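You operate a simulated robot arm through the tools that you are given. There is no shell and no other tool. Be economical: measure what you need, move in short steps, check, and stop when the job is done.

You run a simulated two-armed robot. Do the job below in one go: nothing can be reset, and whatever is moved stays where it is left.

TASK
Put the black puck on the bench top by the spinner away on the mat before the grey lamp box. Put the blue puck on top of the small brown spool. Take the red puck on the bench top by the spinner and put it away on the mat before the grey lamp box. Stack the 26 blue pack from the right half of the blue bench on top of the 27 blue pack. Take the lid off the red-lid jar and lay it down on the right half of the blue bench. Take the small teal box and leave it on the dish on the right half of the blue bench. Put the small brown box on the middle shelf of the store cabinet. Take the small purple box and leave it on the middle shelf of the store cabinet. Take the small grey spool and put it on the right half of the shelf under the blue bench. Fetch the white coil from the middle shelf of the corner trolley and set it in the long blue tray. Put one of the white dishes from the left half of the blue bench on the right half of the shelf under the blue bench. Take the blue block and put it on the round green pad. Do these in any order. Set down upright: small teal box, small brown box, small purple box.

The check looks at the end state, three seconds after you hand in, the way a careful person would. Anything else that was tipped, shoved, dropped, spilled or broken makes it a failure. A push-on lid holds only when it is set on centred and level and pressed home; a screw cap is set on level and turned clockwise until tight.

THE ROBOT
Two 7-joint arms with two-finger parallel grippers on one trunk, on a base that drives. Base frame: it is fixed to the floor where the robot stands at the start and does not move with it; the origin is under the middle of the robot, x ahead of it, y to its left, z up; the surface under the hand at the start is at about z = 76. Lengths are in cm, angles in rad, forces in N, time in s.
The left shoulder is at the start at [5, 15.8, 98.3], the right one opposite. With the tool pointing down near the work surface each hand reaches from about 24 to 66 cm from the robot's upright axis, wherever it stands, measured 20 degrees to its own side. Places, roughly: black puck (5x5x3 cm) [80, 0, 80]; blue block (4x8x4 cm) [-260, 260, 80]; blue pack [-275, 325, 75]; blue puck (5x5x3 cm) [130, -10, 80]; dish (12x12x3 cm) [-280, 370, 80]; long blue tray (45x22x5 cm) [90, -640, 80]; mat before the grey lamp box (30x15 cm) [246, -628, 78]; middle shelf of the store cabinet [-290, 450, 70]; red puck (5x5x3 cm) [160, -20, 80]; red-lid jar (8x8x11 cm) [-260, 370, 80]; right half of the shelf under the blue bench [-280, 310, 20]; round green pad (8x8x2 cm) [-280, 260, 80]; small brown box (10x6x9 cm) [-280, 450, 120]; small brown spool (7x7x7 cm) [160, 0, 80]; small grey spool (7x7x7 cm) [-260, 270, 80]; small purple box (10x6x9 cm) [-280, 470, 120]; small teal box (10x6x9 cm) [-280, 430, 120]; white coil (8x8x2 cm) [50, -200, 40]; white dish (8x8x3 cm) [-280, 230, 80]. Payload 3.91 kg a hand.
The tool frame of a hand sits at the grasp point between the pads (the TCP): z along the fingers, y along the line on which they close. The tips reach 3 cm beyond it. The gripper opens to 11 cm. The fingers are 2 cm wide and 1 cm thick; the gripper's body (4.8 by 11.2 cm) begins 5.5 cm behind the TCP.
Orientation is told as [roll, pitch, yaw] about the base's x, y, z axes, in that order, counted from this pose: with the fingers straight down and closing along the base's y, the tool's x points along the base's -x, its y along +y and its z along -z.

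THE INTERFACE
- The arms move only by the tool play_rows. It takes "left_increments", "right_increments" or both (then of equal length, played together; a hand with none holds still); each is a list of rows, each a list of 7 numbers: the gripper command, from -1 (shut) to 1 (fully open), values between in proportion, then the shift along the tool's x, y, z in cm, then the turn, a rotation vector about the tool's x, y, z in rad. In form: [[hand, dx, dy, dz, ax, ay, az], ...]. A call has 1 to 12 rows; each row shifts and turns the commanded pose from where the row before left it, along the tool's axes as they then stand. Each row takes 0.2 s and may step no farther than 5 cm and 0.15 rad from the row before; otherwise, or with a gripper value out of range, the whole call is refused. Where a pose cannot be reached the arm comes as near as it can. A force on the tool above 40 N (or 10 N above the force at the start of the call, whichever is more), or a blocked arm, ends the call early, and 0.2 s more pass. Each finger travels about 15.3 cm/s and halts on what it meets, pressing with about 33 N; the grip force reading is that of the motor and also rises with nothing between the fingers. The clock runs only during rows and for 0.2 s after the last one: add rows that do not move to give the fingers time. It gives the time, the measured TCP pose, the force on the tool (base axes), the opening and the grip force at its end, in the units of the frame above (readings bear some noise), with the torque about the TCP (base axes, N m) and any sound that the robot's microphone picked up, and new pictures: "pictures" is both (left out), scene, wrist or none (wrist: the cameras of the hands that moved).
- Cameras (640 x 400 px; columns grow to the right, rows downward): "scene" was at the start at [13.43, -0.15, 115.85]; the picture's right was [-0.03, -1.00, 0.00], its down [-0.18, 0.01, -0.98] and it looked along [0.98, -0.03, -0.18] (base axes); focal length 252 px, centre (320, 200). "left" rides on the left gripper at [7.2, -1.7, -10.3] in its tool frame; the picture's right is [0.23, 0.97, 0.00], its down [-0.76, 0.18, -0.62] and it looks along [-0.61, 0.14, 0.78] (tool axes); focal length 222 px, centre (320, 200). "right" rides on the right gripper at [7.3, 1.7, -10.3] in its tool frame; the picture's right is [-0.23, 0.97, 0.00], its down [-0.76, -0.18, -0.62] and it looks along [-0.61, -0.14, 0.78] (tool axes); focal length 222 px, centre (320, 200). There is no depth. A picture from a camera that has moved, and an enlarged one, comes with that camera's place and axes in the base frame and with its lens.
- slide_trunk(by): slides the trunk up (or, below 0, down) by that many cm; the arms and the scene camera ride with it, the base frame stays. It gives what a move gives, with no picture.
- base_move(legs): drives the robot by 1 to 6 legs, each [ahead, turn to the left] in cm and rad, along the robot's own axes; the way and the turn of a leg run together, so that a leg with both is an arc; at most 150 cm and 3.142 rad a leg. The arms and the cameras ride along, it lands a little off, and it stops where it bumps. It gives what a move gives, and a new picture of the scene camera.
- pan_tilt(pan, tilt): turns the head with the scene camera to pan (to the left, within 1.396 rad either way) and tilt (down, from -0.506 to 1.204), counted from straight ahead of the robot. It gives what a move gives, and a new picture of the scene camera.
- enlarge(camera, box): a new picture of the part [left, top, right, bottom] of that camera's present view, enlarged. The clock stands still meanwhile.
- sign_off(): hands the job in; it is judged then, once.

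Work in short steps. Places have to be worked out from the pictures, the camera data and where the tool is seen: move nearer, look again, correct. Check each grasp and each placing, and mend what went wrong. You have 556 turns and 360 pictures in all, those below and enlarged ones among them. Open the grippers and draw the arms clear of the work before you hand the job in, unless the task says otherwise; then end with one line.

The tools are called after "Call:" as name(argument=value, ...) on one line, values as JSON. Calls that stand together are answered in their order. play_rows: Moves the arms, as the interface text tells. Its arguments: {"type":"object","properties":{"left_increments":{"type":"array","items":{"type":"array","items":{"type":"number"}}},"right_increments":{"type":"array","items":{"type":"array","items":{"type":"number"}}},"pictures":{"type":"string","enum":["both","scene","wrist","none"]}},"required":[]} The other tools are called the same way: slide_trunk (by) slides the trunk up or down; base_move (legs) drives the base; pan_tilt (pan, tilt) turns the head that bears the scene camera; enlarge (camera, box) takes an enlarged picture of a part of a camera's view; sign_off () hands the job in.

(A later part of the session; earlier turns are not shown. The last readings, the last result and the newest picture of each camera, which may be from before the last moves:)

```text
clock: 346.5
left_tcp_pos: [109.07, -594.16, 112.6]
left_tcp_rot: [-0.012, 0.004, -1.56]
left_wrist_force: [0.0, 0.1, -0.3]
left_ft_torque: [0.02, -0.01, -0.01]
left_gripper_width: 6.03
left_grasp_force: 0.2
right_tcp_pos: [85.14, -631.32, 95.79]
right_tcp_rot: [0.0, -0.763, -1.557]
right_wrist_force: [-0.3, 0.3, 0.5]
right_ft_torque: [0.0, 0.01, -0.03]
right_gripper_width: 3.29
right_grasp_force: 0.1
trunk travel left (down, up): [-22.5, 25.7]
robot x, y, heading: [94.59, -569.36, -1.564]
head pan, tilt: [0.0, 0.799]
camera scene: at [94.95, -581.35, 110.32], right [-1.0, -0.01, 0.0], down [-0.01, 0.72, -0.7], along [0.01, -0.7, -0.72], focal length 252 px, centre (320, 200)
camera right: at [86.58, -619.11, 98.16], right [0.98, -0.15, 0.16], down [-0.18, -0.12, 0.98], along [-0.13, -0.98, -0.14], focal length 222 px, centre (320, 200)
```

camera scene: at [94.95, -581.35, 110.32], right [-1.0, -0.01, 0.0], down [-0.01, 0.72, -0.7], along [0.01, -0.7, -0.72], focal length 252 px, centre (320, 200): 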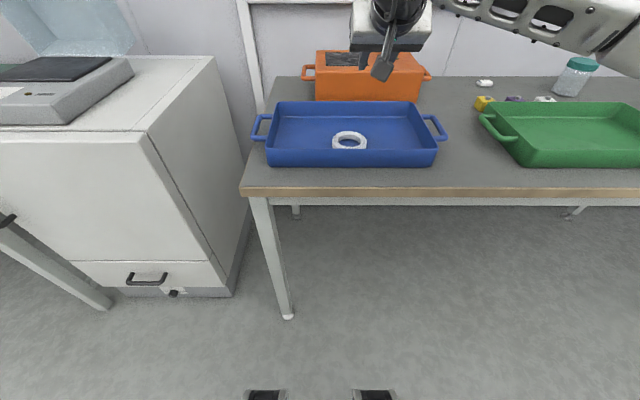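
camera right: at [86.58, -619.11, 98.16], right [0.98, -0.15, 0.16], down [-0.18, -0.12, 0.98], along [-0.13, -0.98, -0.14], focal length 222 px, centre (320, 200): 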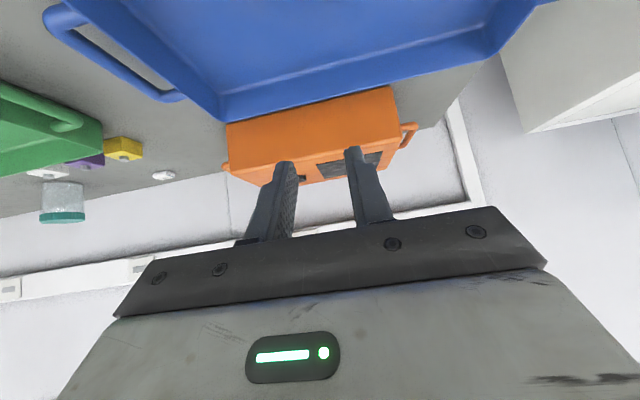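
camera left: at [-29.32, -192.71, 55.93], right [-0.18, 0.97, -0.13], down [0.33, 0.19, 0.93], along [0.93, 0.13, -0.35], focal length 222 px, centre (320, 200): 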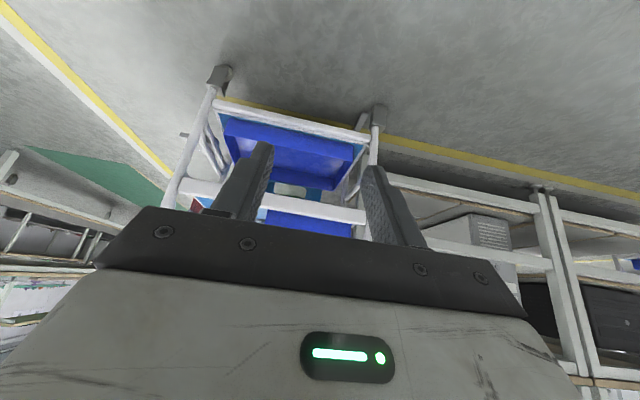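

Coil lies in the tray. I retract the right arm and level it to the standard downward pose.

Call:
play_rows(right_increments=[[0, 3.2, 0, -3.1, 0, 0, 0], [0, 3.2, 0, -3.1, 0, 0, 0], [0, 3.2, 0, -3.1, 0, 0, 0], [0, 3.2, 0, -3.1, 0, 0, 0], [0, 3.2, 0, -3.1, 0, 0, 0], [0.5, 0, 0, 0, 0, 0.127, 0], [0.5, 0, 0, 0, 0, 0.127, 0], [0.5, 0, 0, 0, 0, 0.127, 0], [0.5, 0, 0, 0, 0, 0.127, 0], [0.5, 0, 0, 0, 0, 0.127, 0], [0.5, 0, 0, 0, 0, 0.127, 0]], pictures="none")

Call:
base_move(legs=[[-50, 0], [0, -1.61], [125, 0], [125, 0], [0, -1.53]])

```text
clock: 348.9
left_tcp_pos: [109.2, -594.14, 112.7]
left_tcp_rot: [-0.013, 0.002, -1.558]
left_wrist_force: [-0.3, -0.3, 0.6]
left_ft_torque: [-0.01, -0.01, -0.02]
left_gripper_width: 6.04
left_grasp_force: 0.0
right_tcp_pos: [84.83, -608.82, 95.77]
right_tcp_rot: [0.0, -0.002, -1.558]
right_wrist_force: [0.6, -0.4, 1.3]
right_ft_torque: [-0.03, 0.02, 0.0]
right_gripper_width: 8.25
right_grasp_force: 0.1
trunk travel left (down, up): [-22.5, 25.7]
robot x, y, heading: [94.56, -569.45, -1.564]
head pan, tilt: [0.0, 0.799]
```

```text
clock: 371.0
left_tcp_pos: [-166.84, -489.63, 112.66]
left_tcp_rot: [-0.012, 0.003, 1.618]
left_wrist_force: [0.3, 0.7, 0.1]
left_ft_torque: [-0.01, -0.02, -0.01]
left_gripper_width: 6.07
left_grasp_force: 0.1
right_tcp_pos: [-143.1, -474.13, 95.75]
right_tcp_rot: [0.0, -0.004, 1.617]
right_wrist_force: [0.5, 0.7, -0.3]
right_ft_torque: [0.0, 0.02, 0.0]
right_gripper_width: 8.25
right_grasp_force: 0.1
trunk travel left (down, up): [-22.5, 25.7]
robot x, y, heading: [-151.97, -513.9, 1.613]
head pan, tilt: [0.0, 0.799]
camera scene: at [-152.11, -501.62, 110.32], right [1.0, 0.04, 0.0], down [0.03, -0.72, -0.7], along [-0.03, 0.7, -0.72], focal length 252 px, centre (320, 200)
```

scene: 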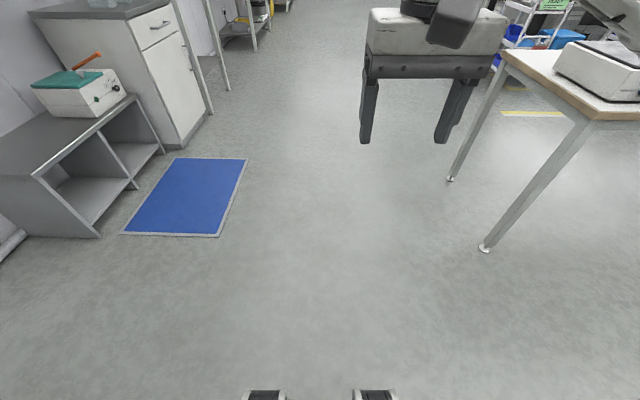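

Drive along x≈−150 toward the blue bench region.

Call:
base_move(legs=[[0, -0.043], [150, 0], [150, 0], [150, 0], [140, 0]])

Call:
pan_tilt(pan=0.4, tilt=0.25)

```text
clock: 399.7
left_tcp_pos: [-179.21, 104.92, 112.63]
left_tcp_rot: [-0.013, 0.001, 1.58]
left_wrist_force: [-0.4, 0.7, -0.8]
left_ft_torque: [0.0, 0.01, 0.02]
left_gripper_width: 6.04
left_grasp_force: 0.1
right_tcp_pos: [-154.69, 119.58, 95.75]
right_tcp_rot: [0.0, -0.003, 1.579]
right_wrist_force: [-0.5, 0.2, 0.8]
right_ft_torque: [0.0, -0.02, 0.01]
right_gripper_width: 8.26
right_grasp_force: 0.1
trunk travel left (down, up): [-22.5, 25.7]
robot x, y, heading: [-164.71, 80.24, 1.574]
head pan, tilt: [0.0, 0.799]
camera scene: at [-164.69, 92.35, 110.32], right [1.0, 0.0, 0.0], down [0.0, -0.72, -0.7], along [0.0, 0.7, -0.72], focal length 252 px, centre (320, 200)
```

scene: 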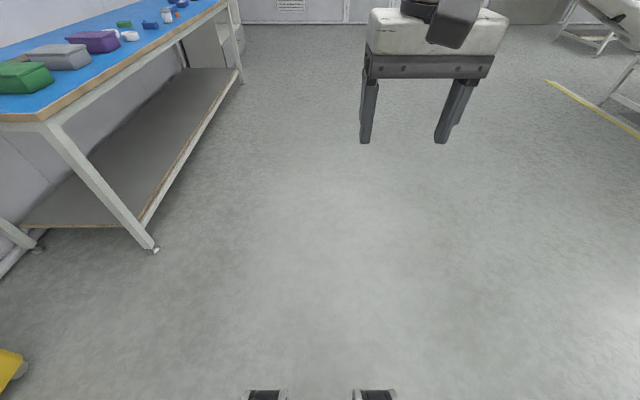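

```text
clock: 400.7
left_tcp_pos: [-179.12, 104.92, 112.63]
left_tcp_rot: [-0.012, 0.001, 1.579]
left_wrist_force: [0.3, -0.2, 0.2]
left_ft_torque: [-0.02, 0.01, -0.02]
left_gripper_width: 6.06
left_grasp_force: 0.0
right_tcp_pos: [-154.64, 119.64, 95.8]
right_tcp_rot: [0.0, -0.005, 1.578]
right_wrist_force: [0.2, -0.2, -1.2]
right_ft_torque: [-0.01, 0.01, 0.01]
right_gripper_width: 8.25
right_grasp_force: 0.1
trunk travel left (down, up): [-22.5, 25.7]
robot x, y, heading: [-164.82, 79.85, 1.576]
head pan, tilt: [0.4, 0.25]
camera scene: at [-168.32, 92.88, 115.22], right [0.92, 0.39, 0.0], down [0.1, -0.23, -0.97], along [-0.38, 0.89, -0.25], focal length 252 px, centre (320, 200)
```

scene: 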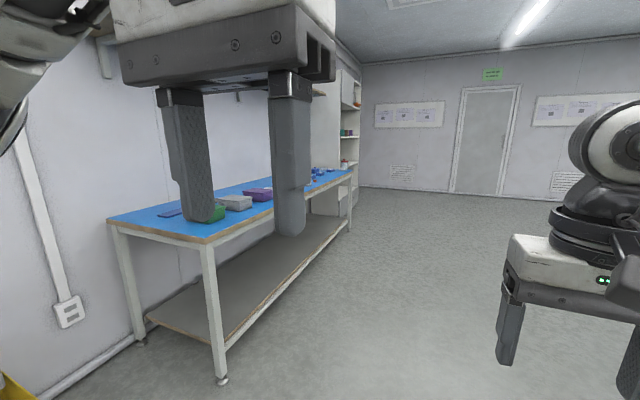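

The blue bench runs along the −x wall from y≈163 to ≈400, front edge x≈−249. I go to y≈300 and face it for a survey.

Call:
base_move(legs=[[110, 0], [110, 0], [0, 1.566]])

Call:
pan_tilt(pan=0.5, tilt=0.4)

Call:
pan_tilt(pan=-0.5, tilt=0.4)

```text
clock: 415.3
left_tcp_pos: [-188.22, 284.58, 112.6]
left_tcp_rot: [-0.011, 0.002, -3.128]
left_wrist_force: [-0.2, -0.2, 0.6]
left_ft_torque: [0.04, -0.01, 0.01]
left_gripper_width: 6.03
left_grasp_force: 0.1
right_tcp_pos: [-203.09, 308.81, 95.72]
right_tcp_rot: [0.0, -0.003, -3.129]
right_wrist_force: [0.4, -0.3, 0.2]
right_ft_torque: [0.0, -0.02, 0.0]
right_gripper_width: 8.27
right_grasp_force: 0.1
trunk travel left (down, up): [-22.5, 25.7]
robot x, y, heading: [-163.59, 298.72, -3.136]
head pan, tilt: [0.4, 0.25]
camera scene: at [-176.01, 295.42, 115.23], right [-0.4, 0.92, 0.0], down [0.23, 0.1, -0.97], along [-0.89, -0.39, -0.25], focal length 252 px, centre (320, 200)
```

scene: 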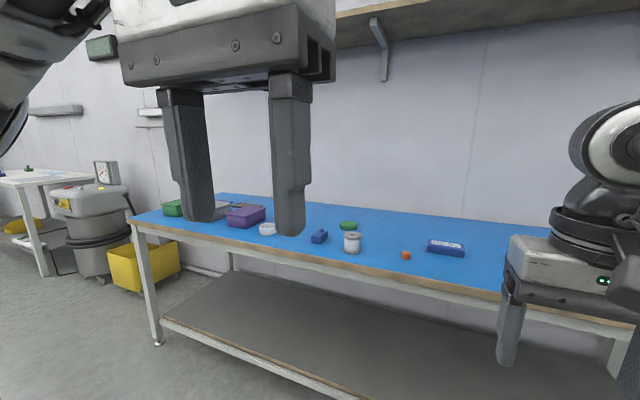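

```text
clock: 416.0
left_tcp_pos: [-188.22, 284.6, 112.78]
left_tcp_rot: [-0.013, 0.002, -3.127]
left_wrist_force: [0.2, 0.1, -0.3]
left_ft_torque: [0.01, 0.02, 0.01]
left_gripper_width: 6.06
left_grasp_force: 0.0
right_tcp_pos: [-203.09, 308.99, 95.8]
right_tcp_rot: [0.001, -0.003, -3.128]
right_wrist_force: [0.0, -0.2, -0.9]
right_ft_torque: [-0.04, 0.05, 0.0]
right_gripper_width: 8.23
right_grasp_force: 0.0
trunk travel left (down, up): [-22.5, 25.7]
robot x, y, heading: [-163.63, 299.49, -3.126]
head pan, tilt: [0.499, 0.4]
camera scene: at [-175.54, 294.63, 113.84], right [-0.49, 0.87, 0.0], down [0.34, 0.19, -0.92], along [-0.81, -0.45, -0.39], focal length 252 px, centre (320, 200)
```

scene: 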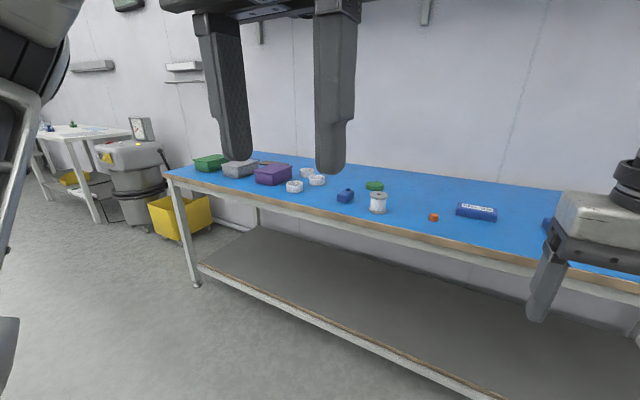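

```text
clock: 417.3
left_tcp_pos: [-188.23, 284.67, 112.63]
left_tcp_rot: [-0.013, 0.001, -3.127]
left_wrist_force: [0.2, 0.0, 0.0]
left_ft_torque: [0.03, 0.03, -0.02]
left_gripper_width: 6.05
left_grasp_force: 0.0
right_tcp_pos: [-203.05, 308.97, 95.65]
right_tcp_rot: [0.001, -0.004, -3.129]
right_wrist_force: [0.1, -0.3, -0.1]
right_ft_torque: [-0.02, 0.01, 0.02]
right_gripper_width: 8.24
right_grasp_force: 0.1
trunk travel left (down, up): [-22.5, 25.7]
robot x, y, heading: [-163.65, 299.17, -3.136]
head pan, tilt: [-0.499, 0.4]
camera scene: at [-175.62, 303.49, 113.83], right [0.47, 0.88, 0.0], down [0.34, -0.18, -0.92], along [-0.81, 0.43, -0.39], focal length 252 px, centre (320, 200)
```

scene: 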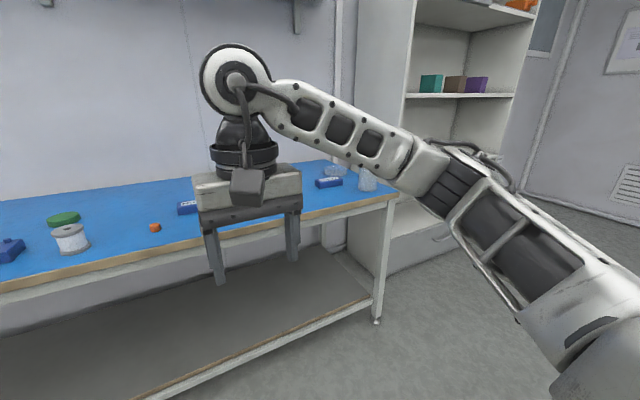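

Estimates: green pad (−279,265), spool (−256,273), block (−258,260), dishes (−259,236),(−272,240), packs near y 302 and 356. I drive up to about (−209,264).

Call:
base_move(legs=[[0, 0.63], [57, 0], [0, -0.63]])

Call:
pan_tilt(pan=0, tilt=0.75)

```text
clock: 424.0
left_tcp_pos: [-234.75, 249.38, 112.63]
left_tcp_rot: [-0.013, -0.001, -3.118]
left_wrist_force: [-0.2, -0.4, 0.5]
left_ft_torque: [0.03, 0.04, 0.0]
left_gripper_width: 6.04
left_grasp_force: 0.0
right_tcp_pos: [-249.73, 273.65, 95.79]
right_tcp_rot: [0.0, -0.004, -3.12]
right_wrist_force: [-0.4, -0.4, 0.7]
right_ft_torque: [0.0, 0.04, 0.03]
right_gripper_width: 8.26
right_grasp_force: 0.1
trunk travel left (down, up): [-22.5, 25.7]
robot x, y, heading: [-210.09, 264.27, -3.124]
head pan, tilt: [-0.499, 0.4]
camera scene: at [-222.3, 268.44, 113.83], right [0.46, 0.89, 0.0], down [0.34, -0.18, -0.92], along [-0.82, 0.43, -0.39], focal length 252 px, centre (320, 200)
```

scene: 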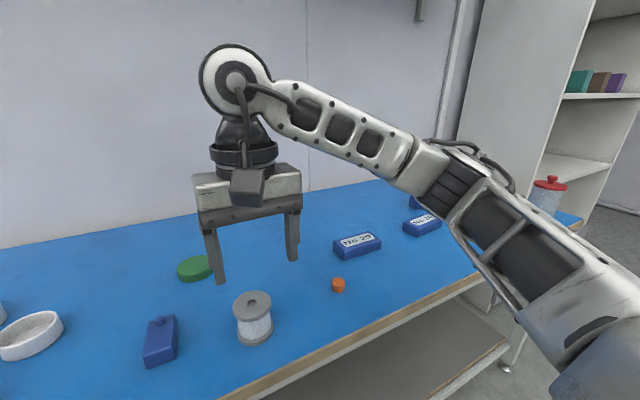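

```text
clock: 425.0
left_tcp_pos: [-234.78, 249.43, 112.61]
left_tcp_rot: [-0.012, 0.001, -3.121]
left_wrist_force: [-0.2, 0.2, 0.3]
left_ft_torque: [0.02, 0.01, -0.02]
left_gripper_width: 6.02
left_grasp_force: 0.1
right_tcp_pos: [-249.84, 273.59, 95.76]
right_tcp_rot: [0.0, -0.003, -3.121]
right_wrist_force: [0.6, 0.3, -0.4]
right_ft_torque: [-0.01, -0.03, 0.02]
right_gripper_width: 8.26
right_grasp_force: 0.1
trunk travel left (down, up): [-22.5, 25.7]
robot x, y, heading: [-209.68, 263.94, -3.125]
head pan, tilt: [0.0, 0.75]
camera scene: at [-222.38, 264.0, 110.72], right [-0.02, 1.0, 0.0], down [0.68, 0.01, -0.73], along [-0.73, -0.01, -0.68], focal length 252 px, centre (320, 200)
```

scene: 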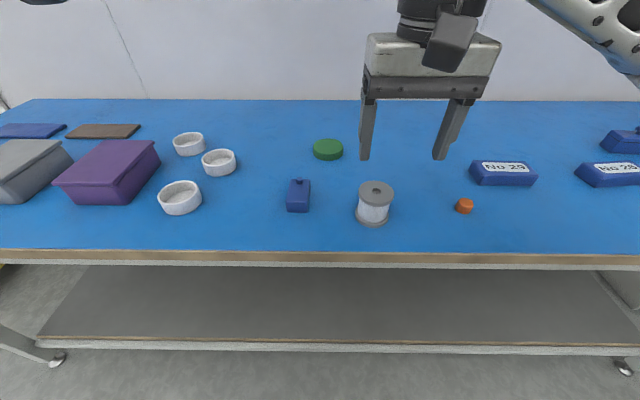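

Clear overview: three white dishes, block (−257.5,259), pad (−276.5,265), spool (−254.7,273). I shift the base to about (−214,278) so the left shoulder lines up with block and pad.

Call:
base_move(legs=[[-15, 0], [0, -0.6], [21, 0], [0, 0.585], [3, 0]])

Call:
enlarge(camera="scene", box=[380, 80, 640, 250])

```text
clock: 431.3
left_tcp_pos: [-240.38, 261.35, 112.75]
left_tcp_rot: [-0.013, 0.001, -3.121]
left_wrist_force: [-0.1, 0.2, -0.2]
left_ft_torque: [-0.03, 0.0, 0.04]
left_gripper_width: 6.05
left_grasp_force: 0.1
right_tcp_pos: [-255.33, 285.56, 95.74]
right_tcp_rot: [0.001, -0.003, -3.122]
right_wrist_force: [-0.6, 0.7, 0.2]
right_ft_torque: [0.0, -0.01, 0.02]
right_gripper_width: 8.25
right_grasp_force: 0.0
trunk travel left (down, up): [-22.5, 25.7]
robot x, y, heading: [-215.92, 275.78, -3.123]
head pan, tilt: [0.0, 0.75]
camera scene: at [-228.04, 275.84, 110.71], right [-0.02, 1.0, 0.0], down [0.68, 0.01, -0.73], along [-0.73, -0.01, -0.68], focal length 252 px, centre (320, 200)
```

scene: 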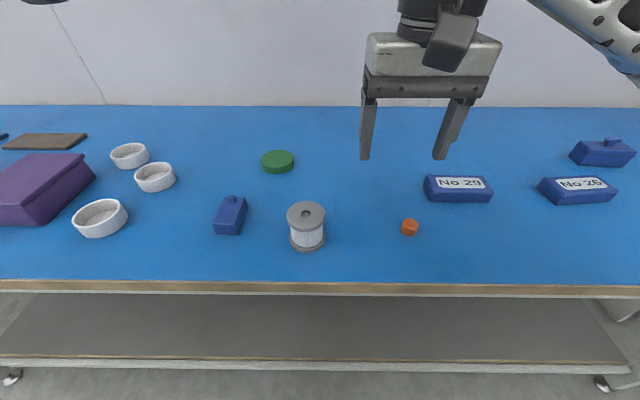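

```text
2.35 times, centred on (510, 165) of scene
camera zoom: at [-228.04, 275.84, 110.71], right [-0.02, 1.0, 0.0], down [0.68, 0.01, -0.73], along [-0.73, -0.01, -0.68], focal length 594 px, centre (-127, 282)
```

zoom: 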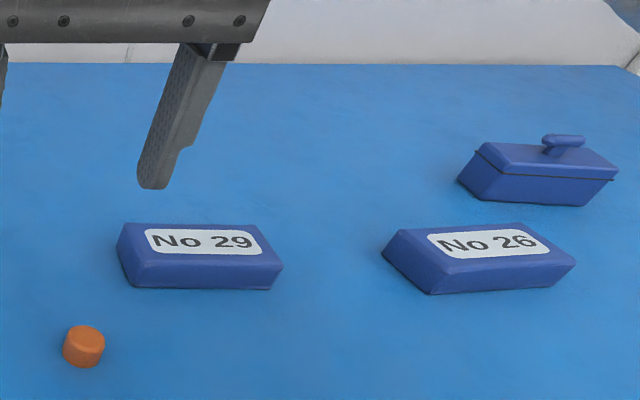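

Packs here are No 29 and No 26. First the blue block: move the left hand above it at (−258.4,259.3).

Call:
play_rows(left_increments=[[0.3, -3, 0.27, 3.4, 0, 0, 0], [0.3, -3, 0.27, 3.4, 0, 0, 0], [0.3, -3, 0.27, 3.4, 0, 0, 0], [0.3, -3, 0.27, 3.4, 0, 0, 0], [0.3, -3, 0.27, 3.4, 0, 0, 0], [0.3, -3, 0.27, 3.0, 0, 0, 0]], pictures="wrist")

```text
clock: 432.7
left_tcp_pos: [-258.36, 259.39, 92.54]
left_tcp_rot: [-0.012, 0.002, -3.123]
left_wrist_force: [0.1, 0.2, 0.6]
left_ft_torque: [-0.02, 0.02, 0.01]
left_gripper_width: 7.17
left_grasp_force: 0.0
right_tcp_pos: [-255.38, 285.37, 95.73]
right_tcp_rot: [0.0, -0.002, -3.122]
right_wrist_force: [0.3, 0.3, -0.3]
right_ft_torque: [0.03, 0.02, -0.01]
right_gripper_width: 8.23
right_grasp_force: 0.1
trunk travel left (down, up): [-22.5, 25.7]
robot x, y, heading: [-215.61, 275.86, -3.131]
head pan, tilt: [0.0, 0.75]
camera left: at [-251.26, 261.02, 102.85], right [0.25, -0.97, -0.01], down [-0.76, -0.2, 0.62], along [-0.6, -0.14, -0.78], focal length 222 px, centre (320, 200)
```

left: 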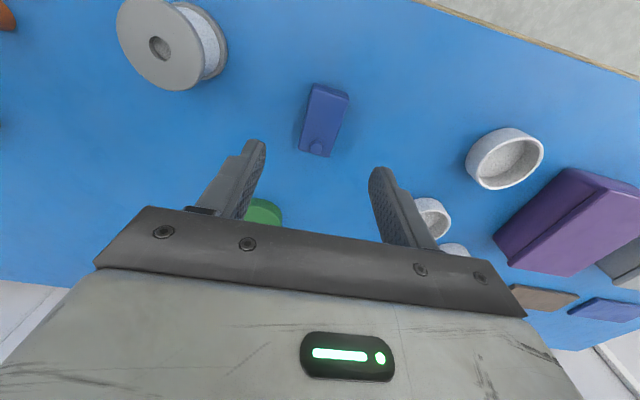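

Block top at (−258.4,259.2), turned ~0.1 rad. I turn the hand to match, descend and close.

Call:
play_rows(left_increments=[[0.3, 0, 0, 3, 0, 0, 0.116], [0.3, 0, 0, 4, 0, 0, 0], [0.3, 0, 0, 4, 0, 0, 0], [0.3, 0, 0, 1.9, 0, 0, 0], [0.3, 0, 0, 0, 0, 0, 0], [-0.6, 0, 0, 0, 0, 0, 0], [-0.6, 0, 0, 0, 0, 0, 0], [-0.6, 0, 0, 0, 0, 0, 0]], pictures="wrist")

```text
clock: 434.5
left_tcp_pos: [-258.36, 259.69, 79.74]
left_tcp_rot: [-0.011, 0.001, 3.045]
left_wrist_force: [-0.6, -0.1, -0.5]
left_ft_torque: [-0.07, 0.04, 0.01]
left_gripper_width: 3.92
left_grasp_force: 33.0
right_tcp_pos: [-255.42, 285.45, 95.68]
right_tcp_rot: [0.0, -0.003, -3.121]
right_wrist_force: [0.2, 0.2, -0.4]
right_ft_torque: [-0.02, 0.01, 0.02]
right_gripper_width: 8.22
right_grasp_force: 0.0
trunk travel left (down, up): [-22.5, 25.7]
robot x, y, heading: [-216.01, 276.02, -3.129]
head pan, tilt: [0.0, 0.75]
camera left: at [-251.18, 260.39, 89.96], right [0.13, -0.99, -0.01], down [-0.78, -0.11, 0.62], along [-0.62, -0.07, -0.78], focal length 222 px, centre (320, 200)
```

left: 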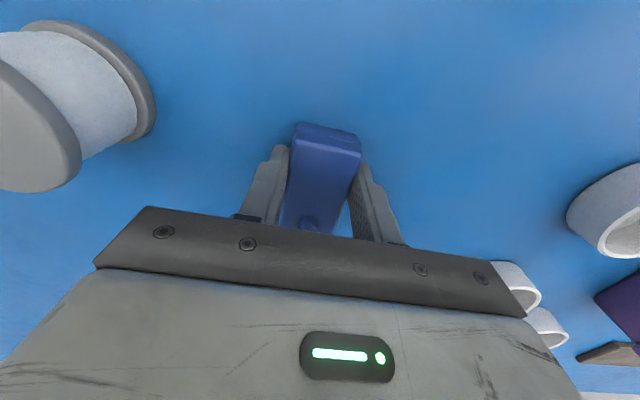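

Gripped (3.9 cm). I lift and carry it over the green pad.

Call:
play_rows(left_increments=[[-0.6, 0, 0, -4, 0, 0, 0], [-0.6, 0, 0, -4.5, 0, 0, 0], [-0.6, -4.6, -0.95, 0, 0, 0, 0], [-0.6, -4.6, -0.95, 0, 0, 0, 0], [-0.6, -4.6, -0.95, 0, 0, 0, 0], [-0.6, -4.6, -0.95, 0, 0, 0, 0], [-0.6, 0, 0, 0, 0, 0, 0]], pictures="both")

```text
clock: 436.1
left_tcp_pos: [-276.43, 265.25, 88.27]
left_tcp_rot: [-0.013, -0.002, 3.045]
left_wrist_force: [-0.5, 0.4, -1.3]
left_ft_torque: [-0.05, 0.01, -0.01]
left_gripper_width: 3.93
left_grasp_force: 32.8
right_tcp_pos: [-255.32, 285.55, 95.77]
right_tcp_rot: [0.001, -0.002, -3.122]
right_wrist_force: [0.3, 0.7, -0.4]
right_ft_torque: [0.01, 0.02, -0.01]
right_gripper_width: 8.24
right_grasp_force: 0.1
trunk travel left (down, up): [-22.5, 25.7]
robot x, y, heading: [-215.9, 276.0, -3.126]
head pan, tilt: [0.0, 0.75]
camera scene: at [-228.02, 275.86, 110.72], right [-0.02, 1.0, 0.0], down [0.68, 0.01, -0.73], along [-0.73, -0.01, -0.68], focal length 252 px, centre (320, 200)
camera left: at [-269.26, 266.03, 98.55], right [0.13, -0.99, -0.01], down [-0.77, -0.11, 0.62], along [-0.62, -0.07, -0.78], focal length 222 px, centre (320, 200)
```

scene: 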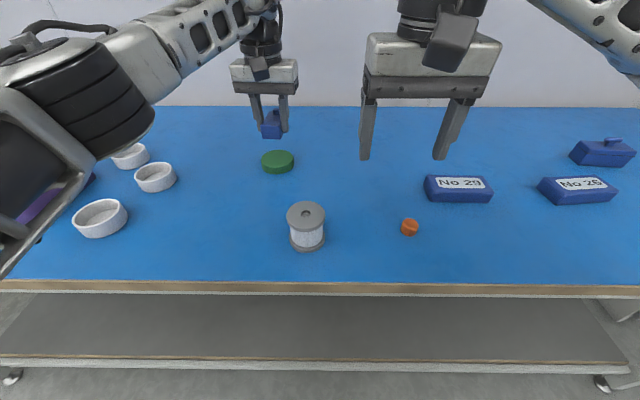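
left: 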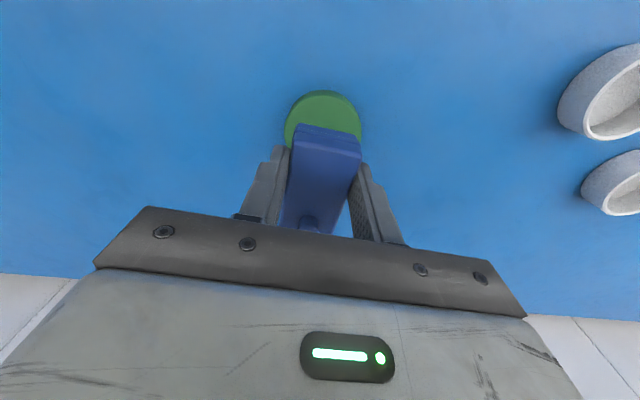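

Pad centre ≈(−277,265); aligned within 0.5 cm. I trim, descend, then feel for contact.

Call:
play_rows(left_increments=[[-0.6, -0.5, 0.15, 3, 0, 0, 0], [-0.6, 0, 0, 2.8, 0, 0, 0], [-0.6, 0, 0, 0.3, 0, 0, 0], [-0.6, 0, 0, 0.2, 0, 0, 0], [-0.6, 0, 0, 0.2, 0, 0, 0], [-0.6, 0, 0, 0.2, 0, 0, 0], [-0.6, 0, 0, 0, 0, 0, 0]], pictures="none")

Call:
enlarge(camera="scene", box=[210, 90, 350, 200])

```text
clock: 437.7
left_tcp_pos: [-276.79, 265.28, 81.58]
left_tcp_rot: [-0.012, -0.003, 3.047]
left_wrist_force: [1.1, 0.1, 2.1]
left_ft_torque: [-0.1, 0.08, -0.02]
left_gripper_width: 3.92
left_grasp_force: 33.0
right_tcp_pos: [-255.36, 285.4, 95.77]
right_tcp_rot: [-0.001, -0.003, -3.122]
right_wrist_force: [0.7, 0.7, -1.2]
right_ft_torque: [0.01, 0.0, -0.01]
right_gripper_width: 8.26
right_grasp_force: 0.1
trunk travel left (down, up): [-22.5, 25.7]
robot x, y, heading: [-216.07, 275.78, -3.129]
head pan, tilt: [0.0, 0.75]
```

```text
3.64 times, centred on (280, 145) of scene
camera zoom: at [-227.99, 275.83, 110.73], right [-0.02, 1.0, 0.0], down [0.68, 0.01, -0.73], along [-0.73, -0.01, -0.68], focal length 918 px, centre (466, 400)
```

zoom: 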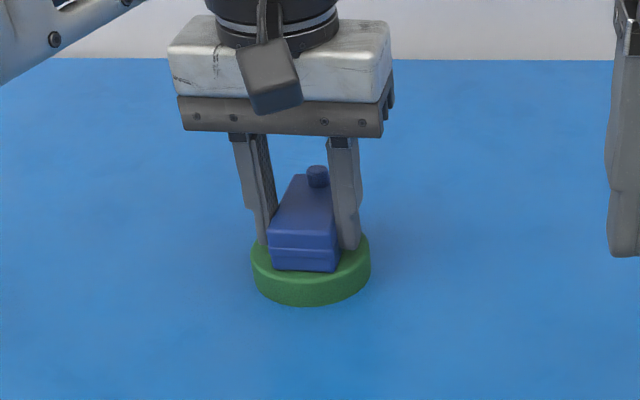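

Resting on the pad, centred. A touch lower, then release and lift.

Call:
play_rows(left_increments=[[-0.6, 0, 0, 0.1, 0, 0, 0], [-0.6, 0, 0, 0, 0, 0, 0], [-0.2, 0, 0, 0, 0, 0, 0], [0.0, 0, 0, 0, 0, 0, 0], [0.0, 0, 0, 0, 0, 0, 0], [0.0, 0, 0, -1, 0, 0, 0], [0.0, 0, 0, -4, 0, 0, 0], [0.0, 0, 0, -4.5, 0, 0, 0], [0.0, 3, 0, -3, 0, 0, 0], [0.0, 4.5, 0, 0, 0, 0, 0], [0.0, 4.5, 0, 0, 0, 0, 0]], pictures="scene")

```text
clock: 440.1
left_tcp_pos: [-264.59, 263.84, 94.03]
left_tcp_rot: [-0.014, -0.001, 3.047]
left_wrist_force: [-0.7, 0.7, 0.1]
left_ft_torque: [-0.03, -0.03, 0.01]
left_gripper_width: 5.5
left_grasp_force: 0.0
right_tcp_pos: [-255.3, 285.46, 95.77]
right_tcp_rot: [0.0, -0.003, -3.123]
right_wrist_force: [-0.9, -0.2, 0.4]
right_ft_torque: [0.03, 0.03, 0.0]
right_gripper_width: 8.26
right_grasp_force: 0.1
trunk travel left (down, up): [-22.5, 25.7]
robot x, y, heading: [-216.02, 276.12, -3.128]
head pan, tilt: [0.0, 0.75]
camera scene: at [-228.01, 275.83, 110.72], right [-0.02, 1.0, 0.0], down [0.68, 0.01, -0.73], along [-0.73, -0.01, -0.68], focal length 252 px, centre (320, 200)
```

scene: 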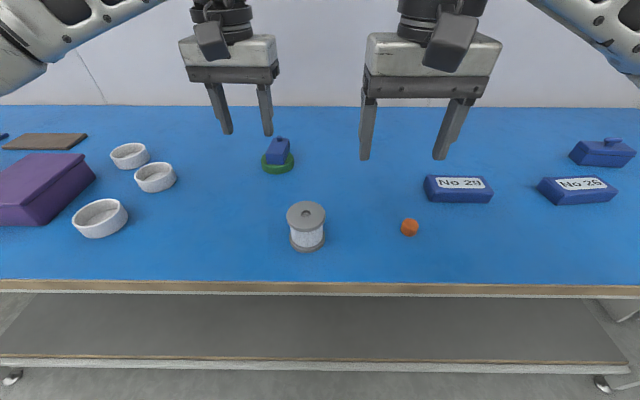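

Block placed on the pad. Next the left hand goes over the front dish (−258.5,236) and then the right over the spool.

Call:
play_rows(left_increments=[[0.4, 1.43, 4.5, 0, 0, 0, 0], [0.8, 1.43, 4.5, 0, 0, 0, 0], [0.8, 1.43, 4.5, 0, 0, 0, 0], [0.8, 1.43, 4.5, 0, 0, 0, 0], [0.8, 1.43, 4.5, 0, 0, 0, 0], [0.8, 1.43, 4.5, 0, 0, 0, 0]], right_increments=[[0.7, 0, 0, 0, 0, 0, 0], [0.7, 0, 0, 0, 0, 0, 0], [0.7, 0, 3, 0, 0, 0, 0], [0.7, 0, 3, 0, 0, 0, 0], [0.7, 0.3, 3.2, 0, 0, 0, 0], [0.7, 0.3, 3.2, 0, 0, 0, 0]], pictures="wrist")

```text
clock: 441.5
left_tcp_pos: [-258.57, 236.29, 93.56]
left_tcp_rot: [-0.013, 0.001, 3.045]
left_wrist_force: [0.3, -0.4, -0.4]
left_ft_torque: [0.01, 0.01, -0.02]
left_gripper_width: 9.89
left_grasp_force: 0.1
right_tcp_pos: [-254.75, 272.98, 95.79]
right_tcp_rot: [-0.001, -0.003, -3.122]
right_wrist_force: [0.7, 0.5, -0.2]
right_ft_torque: [-0.01, 0.03, 0.0]
right_gripper_width: 9.32
right_grasp_force: 0.0
trunk travel left (down, up): [-22.5, 25.7]
robot x, y, heading: [-215.23, 275.73, -3.126]
head pan, tilt: [0.0, 0.75]
camera right: at [-247.61, 271.15, 105.92], right [-0.21, -0.98, 0.0], down [-0.76, 0.16, 0.63], along [-0.61, 0.13, -0.78], focal length 222 px, centre (320, 200)
camera left: at [-251.48, 237.08, 103.87], right [0.13, -0.99, -0.01], down [-0.78, -0.11, 0.62], along [-0.62, -0.07, -0.78], focal length 222 px, centre (320, 200)
```

right: 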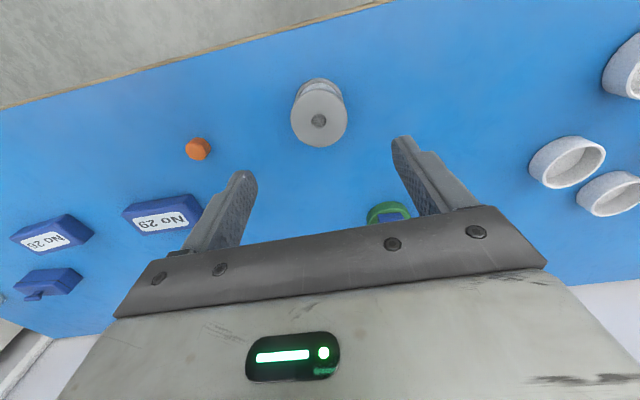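
left: 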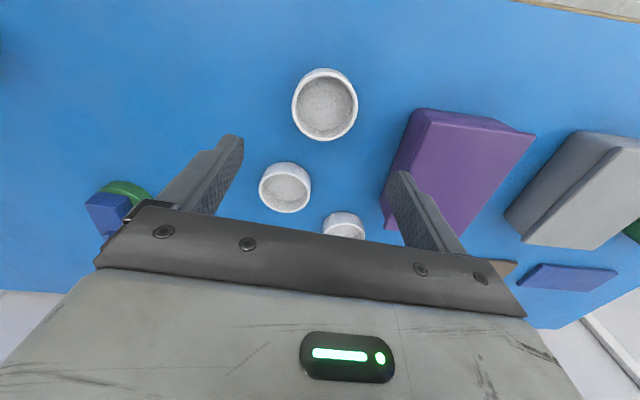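

Dish centre (−258.1,236.0), dia 7.2; spool (−255.3,272.9), dia 5.8. Both hands descend together with trims, then I check before closing.

Call:
play_rows(left_increments=[[0.62, 0.45, 0.25, 3.5, 0, 0, 0], [0.62, 0, 0, 3.5, 0, 0, 0], [0.62, 0, 0, 3.5, 0, 0, 0], [0.62, 0, 0, 3.4, 0, 0, 0], [0.62, 0, 0, 0, 0, 0, 0]], right_increments=[[0.5, -0.6, 0, 4.1, 0, 0, 0], [0.5, 0, 0, 4.1, 0, 0, 0], [0.5, 0, 0, 4.1, 0, 0, 0], [0.5, 0, 0, 3.9, 0, 0, 0], [0.5, 0, 0, 0, 0, 0, 0]], pictures="both")

```text
clock: 442.7
left_tcp_pos: [-258.54, 235.84, 79.46]
left_tcp_rot: [-0.014, 0.0, 3.047]
left_wrist_force: [-0.8, 0.1, 0.0]
left_ft_torque: [0.01, 0.03, 0.03]
left_gripper_width: 8.92
left_grasp_force: 0.0
right_tcp_pos: [-255.51, 273.32, 79.25]
right_tcp_rot: [0.0, -0.003, -3.123]
right_wrist_force: [-0.7, -0.2, -0.7]
right_ft_torque: [-0.03, 0.0, 0.05]
right_gripper_width: 8.26
right_grasp_force: 0.0
trunk travel left (down, up): [-22.5, 25.7]
robot x, y, heading: [-215.74, 275.84, -3.127]
head pan, tilt: [0.0, 0.75]
camera scene: at [-228.02, 275.83, 110.72], right [-0.02, 1.0, 0.0], down [0.68, 0.01, -0.73], along [-0.73, -0.01, -0.68], focal length 252 px, centre (320, 200)
camera right: at [-248.29, 271.6, 89.56], right [-0.21, -0.98, 0.0], down [-0.76, 0.16, 0.63], along [-0.61, 0.13, -0.78], focal length 222 px, centre (320, 200)
camera left: at [-251.36, 236.74, 89.79], right [0.13, -0.99, -0.01], down [-0.78, -0.11, 0.62], along [-0.62, -0.07, -0.78], focal length 222 px, centre (320, 200)
```

scene: 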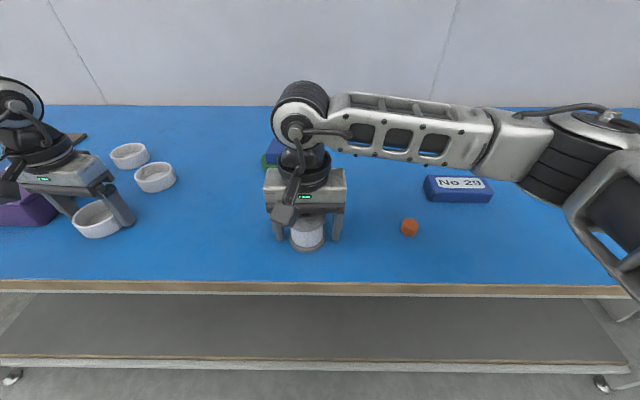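
right: 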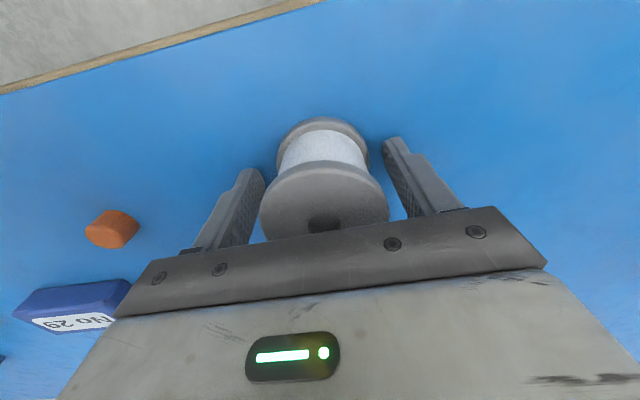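
left: 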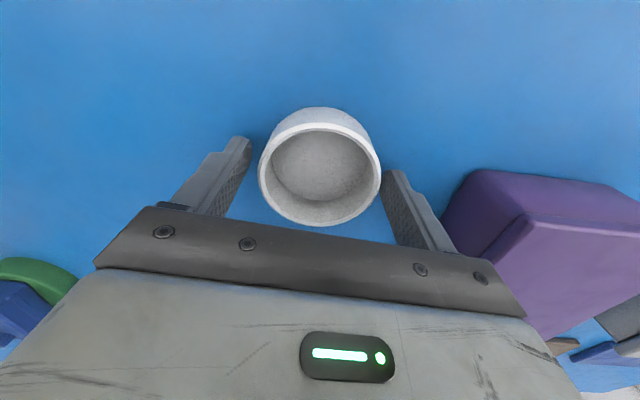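

Both straddle well. I close both hands and check widths.

Call:
play_rows(left_increments=[[0.0, 0, 0, 0, 0, 0, 0], [0.0, 0, 0, 0, 0, 0, 0], [0.0, 0, 0, 0, 0, 0, 0], [0.0, 0, 0, -3, 0, 0, 0], [0.0, 0, 0, -4, 0, 0, 0]], right_increments=[[-0.3, 0, 0, 0, 0, 0, 0], [-0.3, 0, 0, 0, 0, 0, 0], [-0.3, 0, 0, 0, 0, 0, 0], [-0.3, 0, 0, -3, 0, 0, 0], [-0.3, 0, 0, -4, 0, 0, 0]], pictures="wrist")

```text
clock: 443.9
left_tcp_pos: [-258.36, 235.73, 86.78]
left_tcp_rot: [-0.012, 0.0, 3.046]
left_wrist_force: [0.6, 0.5, -1.1]
left_ft_torque: [0.0, -0.03, -0.01]
left_gripper_width: 7.08
left_grasp_force: 33.4
right_tcp_pos: [-255.42, 273.35, 86.29]
right_tcp_rot: [0.001, -0.004, -3.122]
right_wrist_force: [0.2, -0.3, -1.4]
right_ft_torque: [0.01, -0.03, 0.01]
right_gripper_width: 6.12
right_grasp_force: 33.2
trunk travel left (down, up): [-22.5, 25.7]
robot x, y, heading: [-215.79, 276.13, -3.13]
head pan, tilt: [0.0, 0.75]
camera right: at [-248.13, 271.63, 96.63], right [-0.21, -0.98, 0.0], down [-0.76, 0.16, 0.63], along [-0.61, 0.13, -0.78], focal length 222 px, centre (320, 200)
camera left: at [-251.21, 236.5, 97.06], right [0.13, -0.99, -0.01], down [-0.78, -0.11, 0.62], along [-0.62, -0.07, -0.78], focal length 222 px, centre (320, 200)
```

right: 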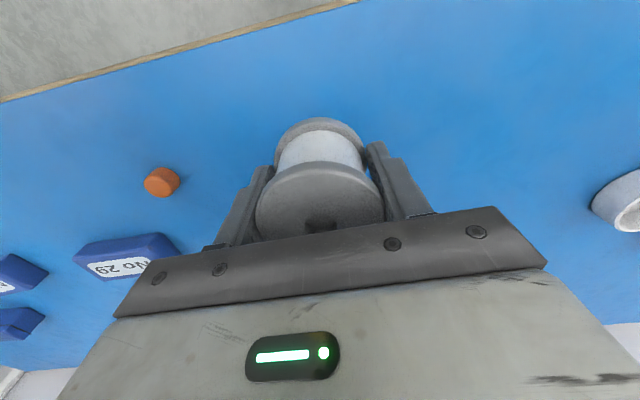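
left: 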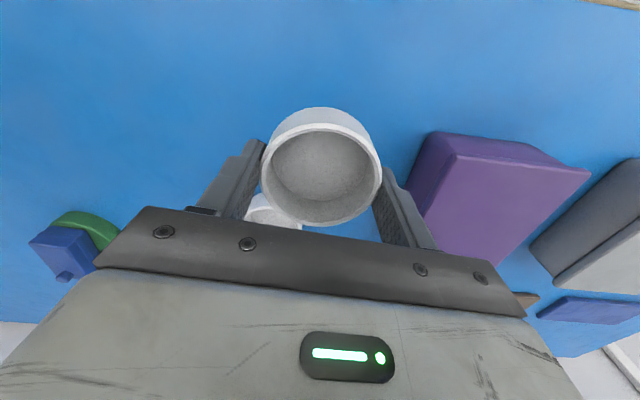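

Both held. I raise both hands, draw them in, and back away from the bench.

Call:
play_rows(left_increments=[[0.0, 0, 0, -4.5, 0, 0, 0], [0.0, 0, 0, -4.5, 0, 0, 0], [0.0, 1.5, -4, 0, 0, 0, 0], [0.0, 1.5, -4, 0, 0, 0, 0], [0.0, 1.5, -4, 0, 0, 0, 0], [0.0, 1.5, -4, 0, 0, 0, 0], [0.0, 1.5, -4, 0, 0, 0, 0]], right_increments=[[-0.3, 0, 0, -4.5, 0, 0, 0], [-0.3, 0, 0, -4.5, 0, 0, 0], [-0.3, 0, -3.5, 0, 0, 0, 0], [-0.3, 0, -3.5, 0, 0, 0, 0], [-0.3, 0, -3.5, 0, 0, 0, 0], [-0.3, 0, -3, 0, 0, 0, 0], [-0.3, 0, 0, 0, 0, 0, 0]], pictures="none")

Call:
base_move(legs=[[-38, 0], [0, -1.0], [33, 0], [0, 1.0]])

```text
clock: 445.5
left_tcp_pos: [-248.96, 255.02, 95.94]
left_tcp_rot: [-0.013, -0.001, 3.045]
left_wrist_force: [0.7, 0.1, -1.8]
left_ft_torque: [-0.03, 0.02, -0.01]
left_gripper_width: 7.1
left_grasp_force: 33.2
right_tcp_pos: [-255.33, 286.74, 95.66]
right_tcp_rot: [0.0, -0.003, -3.122]
right_wrist_force: [0.5, 0.3, -1.4]
right_ft_torque: [-0.01, 0.01, 0.02]
right_gripper_width: 6.13
right_grasp_force: 32.9
trunk travel left (down, up): [-22.5, 25.7]
robot x, y, heading: [-215.72, 275.98, -3.127]
head pan, tilt: [0.0, 0.75]
```

```text
clock: 454.8
left_tcp_pos: [-228.76, 284.64, 96.01]
left_tcp_rot: [-0.013, 0.0, 2.996]
left_wrist_force: [0.5, -0.7, -1.7]
left_ft_torque: [0.0, 0.0, -0.03]
left_gripper_width: 6.83
left_grasp_force: 33.6
right_tcp_pos: [-233.58, 316.63, 95.69]
right_tcp_rot: [-0.001, -0.003, 3.113]
right_wrist_force: [-0.4, 0.5, -0.6]
right_ft_torque: [0.0, 0.01, -0.02]
right_gripper_width: 6.16
right_grasp_force: 32.9
trunk travel left (down, up): [-22.5, 25.7]
robot x, y, heading: [-194.54, 303.91, 3.108]
head pan, tilt: [0.0, 0.75]
camera scene: at [-206.77, 304.54, 110.72], right [0.03, 1.0, 0.0], down [0.68, -0.02, -0.73], along [-0.73, 0.03, -0.68], focal length 252 px, centre (320, 200)
```

scene: 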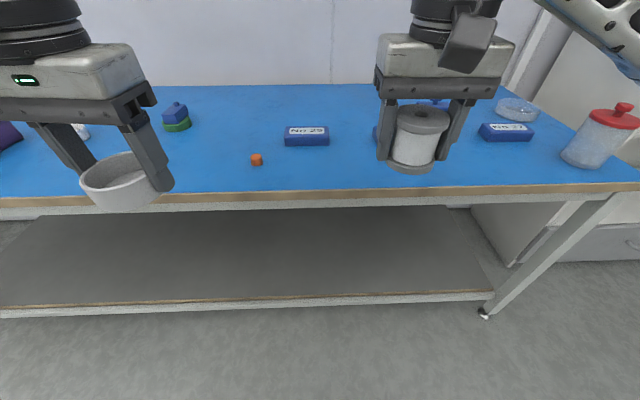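

The left width reading dropped to 6.83; I look at the dish.

Call:
enlarge(camera="left", box=[160, 60, 480, 260])

Call:
enlarge(camera="scene", box=[0, 20, 220, 220])

```text
2.00 times, centred on (320, 160) of left
camera zoom: at [-221.54, 285.13, 106.33], right [0.08, -1.0, -0.01], down [-0.78, -0.07, 0.62], along [-0.62, -0.04, -0.78], focal length 444 px, centre (320, 280)
```

zoom: 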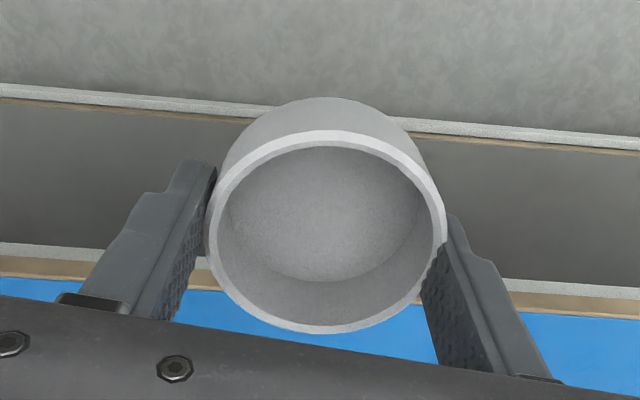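

```text
2.00 times, centred on (110, 120) of scene
camera zoom: at [-206.77, 304.54, 110.72], right [0.03, 1.0, 0.0], down [0.68, -0.02, -0.73], along [-0.73, 0.03, -0.68], focal length 505 px, centre (740, 360)
```

zoom: 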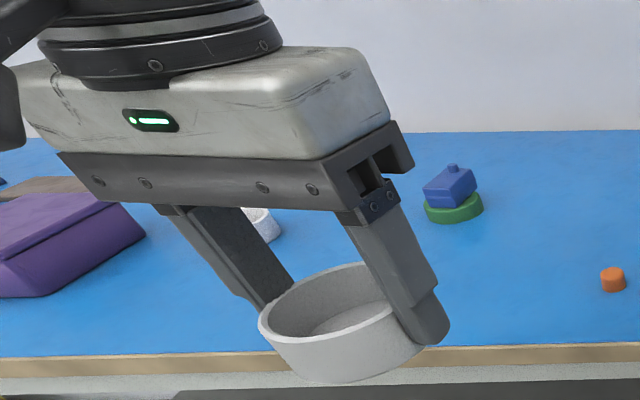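

The dish has slid ~1 cm off-centre toward the robot. I set it back on the bench at a free spot (−258,280) and regrip it centred.

Call:
play_rows(left_increments=[[0.0, -3.53, 1.1, 0, 0, 0, 0], [0.0, -3.53, 1.1, 0, 0, 0, 0], [0.0, -3.53, 1.1, 0, 0, 0, 0], [0.0, -3.53, 1.1, 0, 0, 0, 0], [0.0, -3.53, 1.1, 0, 0, 0, 0], [0.0, -3.53, 1.1, 0, 0, 0, 0], [0.0, -3.53, 1.1, 0, 0, 0, 0], [0.0, -3.53, 1.1, 0, 0, 0, 0], [0.0, 0, 0, 4, 0, 0, 0], [0.0, 0, 0, 4, 0, 0, 0]], pictures="both")

```text
clock: 457.0
left_tcp_pos: [-255.25, 280.27, 87.62]
left_tcp_rot: [-0.012, 0.0, 2.996]
left_wrist_force: [-0.2, -0.5, -1.7]
left_ft_torque: [0.01, 0.01, -0.03]
left_gripper_width: 6.82
left_grasp_force: 33.1
left hand out of reach, approached as far as the arm can: row 8
right_tcp_pos: [-233.62, 316.58, 95.62]
right_tcp_rot: [-0.001, -0.004, 3.112]
right_wrist_force: [-0.8, 0.1, -1.5]
right_ft_torque: [0.02, 0.01, 0.02]
right_gripper_width: 6.14
right_grasp_force: 32.7
trunk travel left (down, up): [-22.5, 25.7]
robot x, y, heading: [-194.25, 303.76, 3.11]
head pan, tilt: [0.0, 0.75]
camera scene: at [-206.79, 304.53, 110.72], right [0.03, 1.0, 0.0], down [0.68, -0.02, -0.73], along [-0.73, 0.02, -0.68], focal length 252 px, centre (320, 200)
camera left: at [-247.99, 280.71, 97.99], right [0.08, -1.0, -0.01], down [-0.78, -0.07, 0.62], along [-0.62, -0.04, -0.78], focal length 222 px, centre (320, 200)
```

scene: 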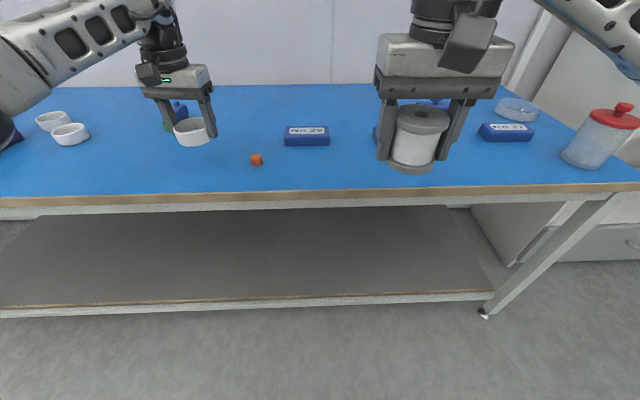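
left: 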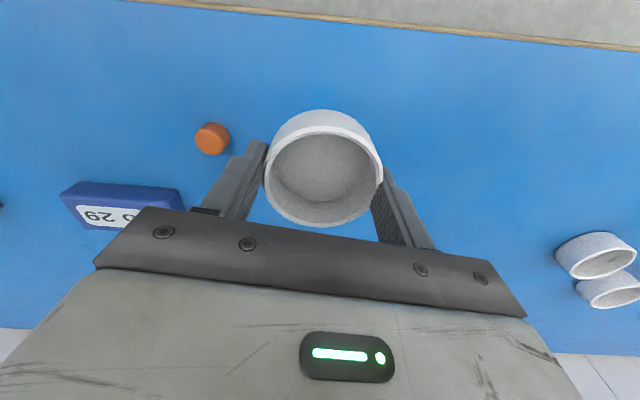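

Room is fine here. I lower to contact, open, re-centre on the dish.

Call:
play_rows(left_increments=[[0.0, 0, 0, 4, 0, 0, 0], [0.0, 0, 0, 3.2, 0, 0, 0], [0.0, 0, 0, 0.3, 0, 0, 0], [0.0, 0, 0, 0.3, 0, 0, 0], [0.0, 0, 0, 0.2, 0, 0, 0], [0.0, 0, 0, 0, 0, 0, 0]], pictures="none")

```text
clock: 458.4
left_tcp_pos: [-255.29, 280.51, 79.99]
left_tcp_rot: [-0.011, 0.001, 2.997]
left_wrist_force: [0.1, 1.4, -1.1]
left_ft_torque: [0.02, -0.01, 0.02]
left_gripper_width: 6.82
left_grasp_force: 32.9
right_tcp_pos: [-233.63, 316.68, 95.66]
right_tcp_rot: [0.0, -0.002, 3.111]
right_wrist_force: [0.1, 0.4, -1.5]
right_ft_torque: [-0.01, -0.02, -0.03]
right_gripper_width: 6.13
right_grasp_force: 32.9
trunk travel left (down, up): [-22.5, 25.7]
robot x, y, heading: [-194.84, 304.0, 3.109]
head pan, tilt: [0.0, 0.75]
```

Call:
play_rows(left_increments=[[0.0, 0, 0, 0.2, 0, 0, 0], [0.0, 0, 0, 0.2, 0, 0, 0], [0.0, 0, 0, 0.2, 0, 0, 0], [0.0, 0, 0, 0, 0, 0, 0]], pictures="none")

```text
clock: 459.4
left_tcp_pos: [-255.3, 280.46, 79.65]
left_tcp_rot: [-0.009, -0.006, 3.0]
left_wrist_force: [-4.0, -6.5, 23.1]
left_ft_torque: [-1.02, 0.02, -0.17]
left_gripper_width: 6.79
left_grasp_force: 32.8
right_tcp_pos: [-233.5, 316.65, 95.81]
right_tcp_rot: [0.001, -0.006, 3.113]
right_wrist_force: [1.0, 0.3, -2.3]
right_ft_torque: [0.0, -0.02, -0.02]
right_gripper_width: 6.13
right_grasp_force: 33.4
trunk travel left (down, up): [-22.5, 25.7]
robot x, y, heading: [-194.59, 304.01, 3.113]
head pan, tilt: [0.0, 0.75]
```

Contact. Open to 9 cm and look.

Call:
play_rows(left_increments=[[0.0, 0, 0, -0.2, 0, 0, 0], [0.4, 0, 0, 0, 0, 0, 0], [0.62, 0, 0, 0, 0, 0, 0], [0.62, 0, 0, 0, 0, 0, 0]], pictures="wrist")

```text
clock: 460.4
left_tcp_pos: [-255.32, 280.77, 79.62]
left_tcp_rot: [-0.013, -0.004, 2.994]
left_wrist_force: [-0.5, 7.3, 17.9]
left_ft_torque: [-0.48, 0.11, -0.04]
left_gripper_width: 8.56
left_grasp_force: 0.1
right_tcp_pos: [-233.32, 316.92, 95.67]
right_tcp_rot: [0.002, -0.006, 3.111]
right_wrist_force: [-0.2, 0.1, -1.4]
right_ft_torque: [0.0, -0.02, 0.0]
right_gripper_width: 6.15
right_grasp_force: 33.4
trunk travel left (down, up): [-22.5, 25.7]
robot x, y, heading: [-194.86, 303.95, 3.111]
head pan, tilt: [0.0, 0.75]
camera left: at [-248.04, 281.21, 89.9], right [0.08, -1.0, -0.01], down [-0.78, -0.07, 0.62], along [-0.62, -0.04, -0.78], focal length 222 px, centre (320, 200)
```

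left: 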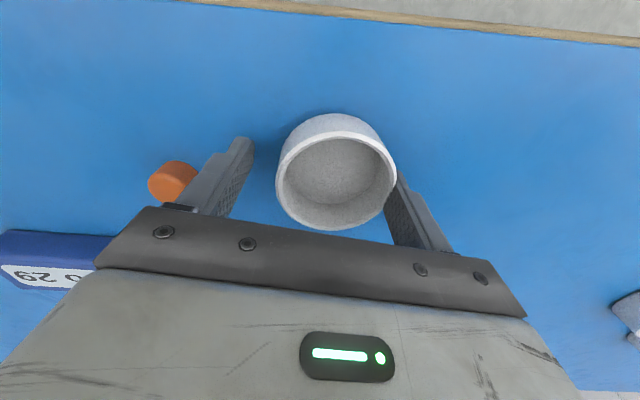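

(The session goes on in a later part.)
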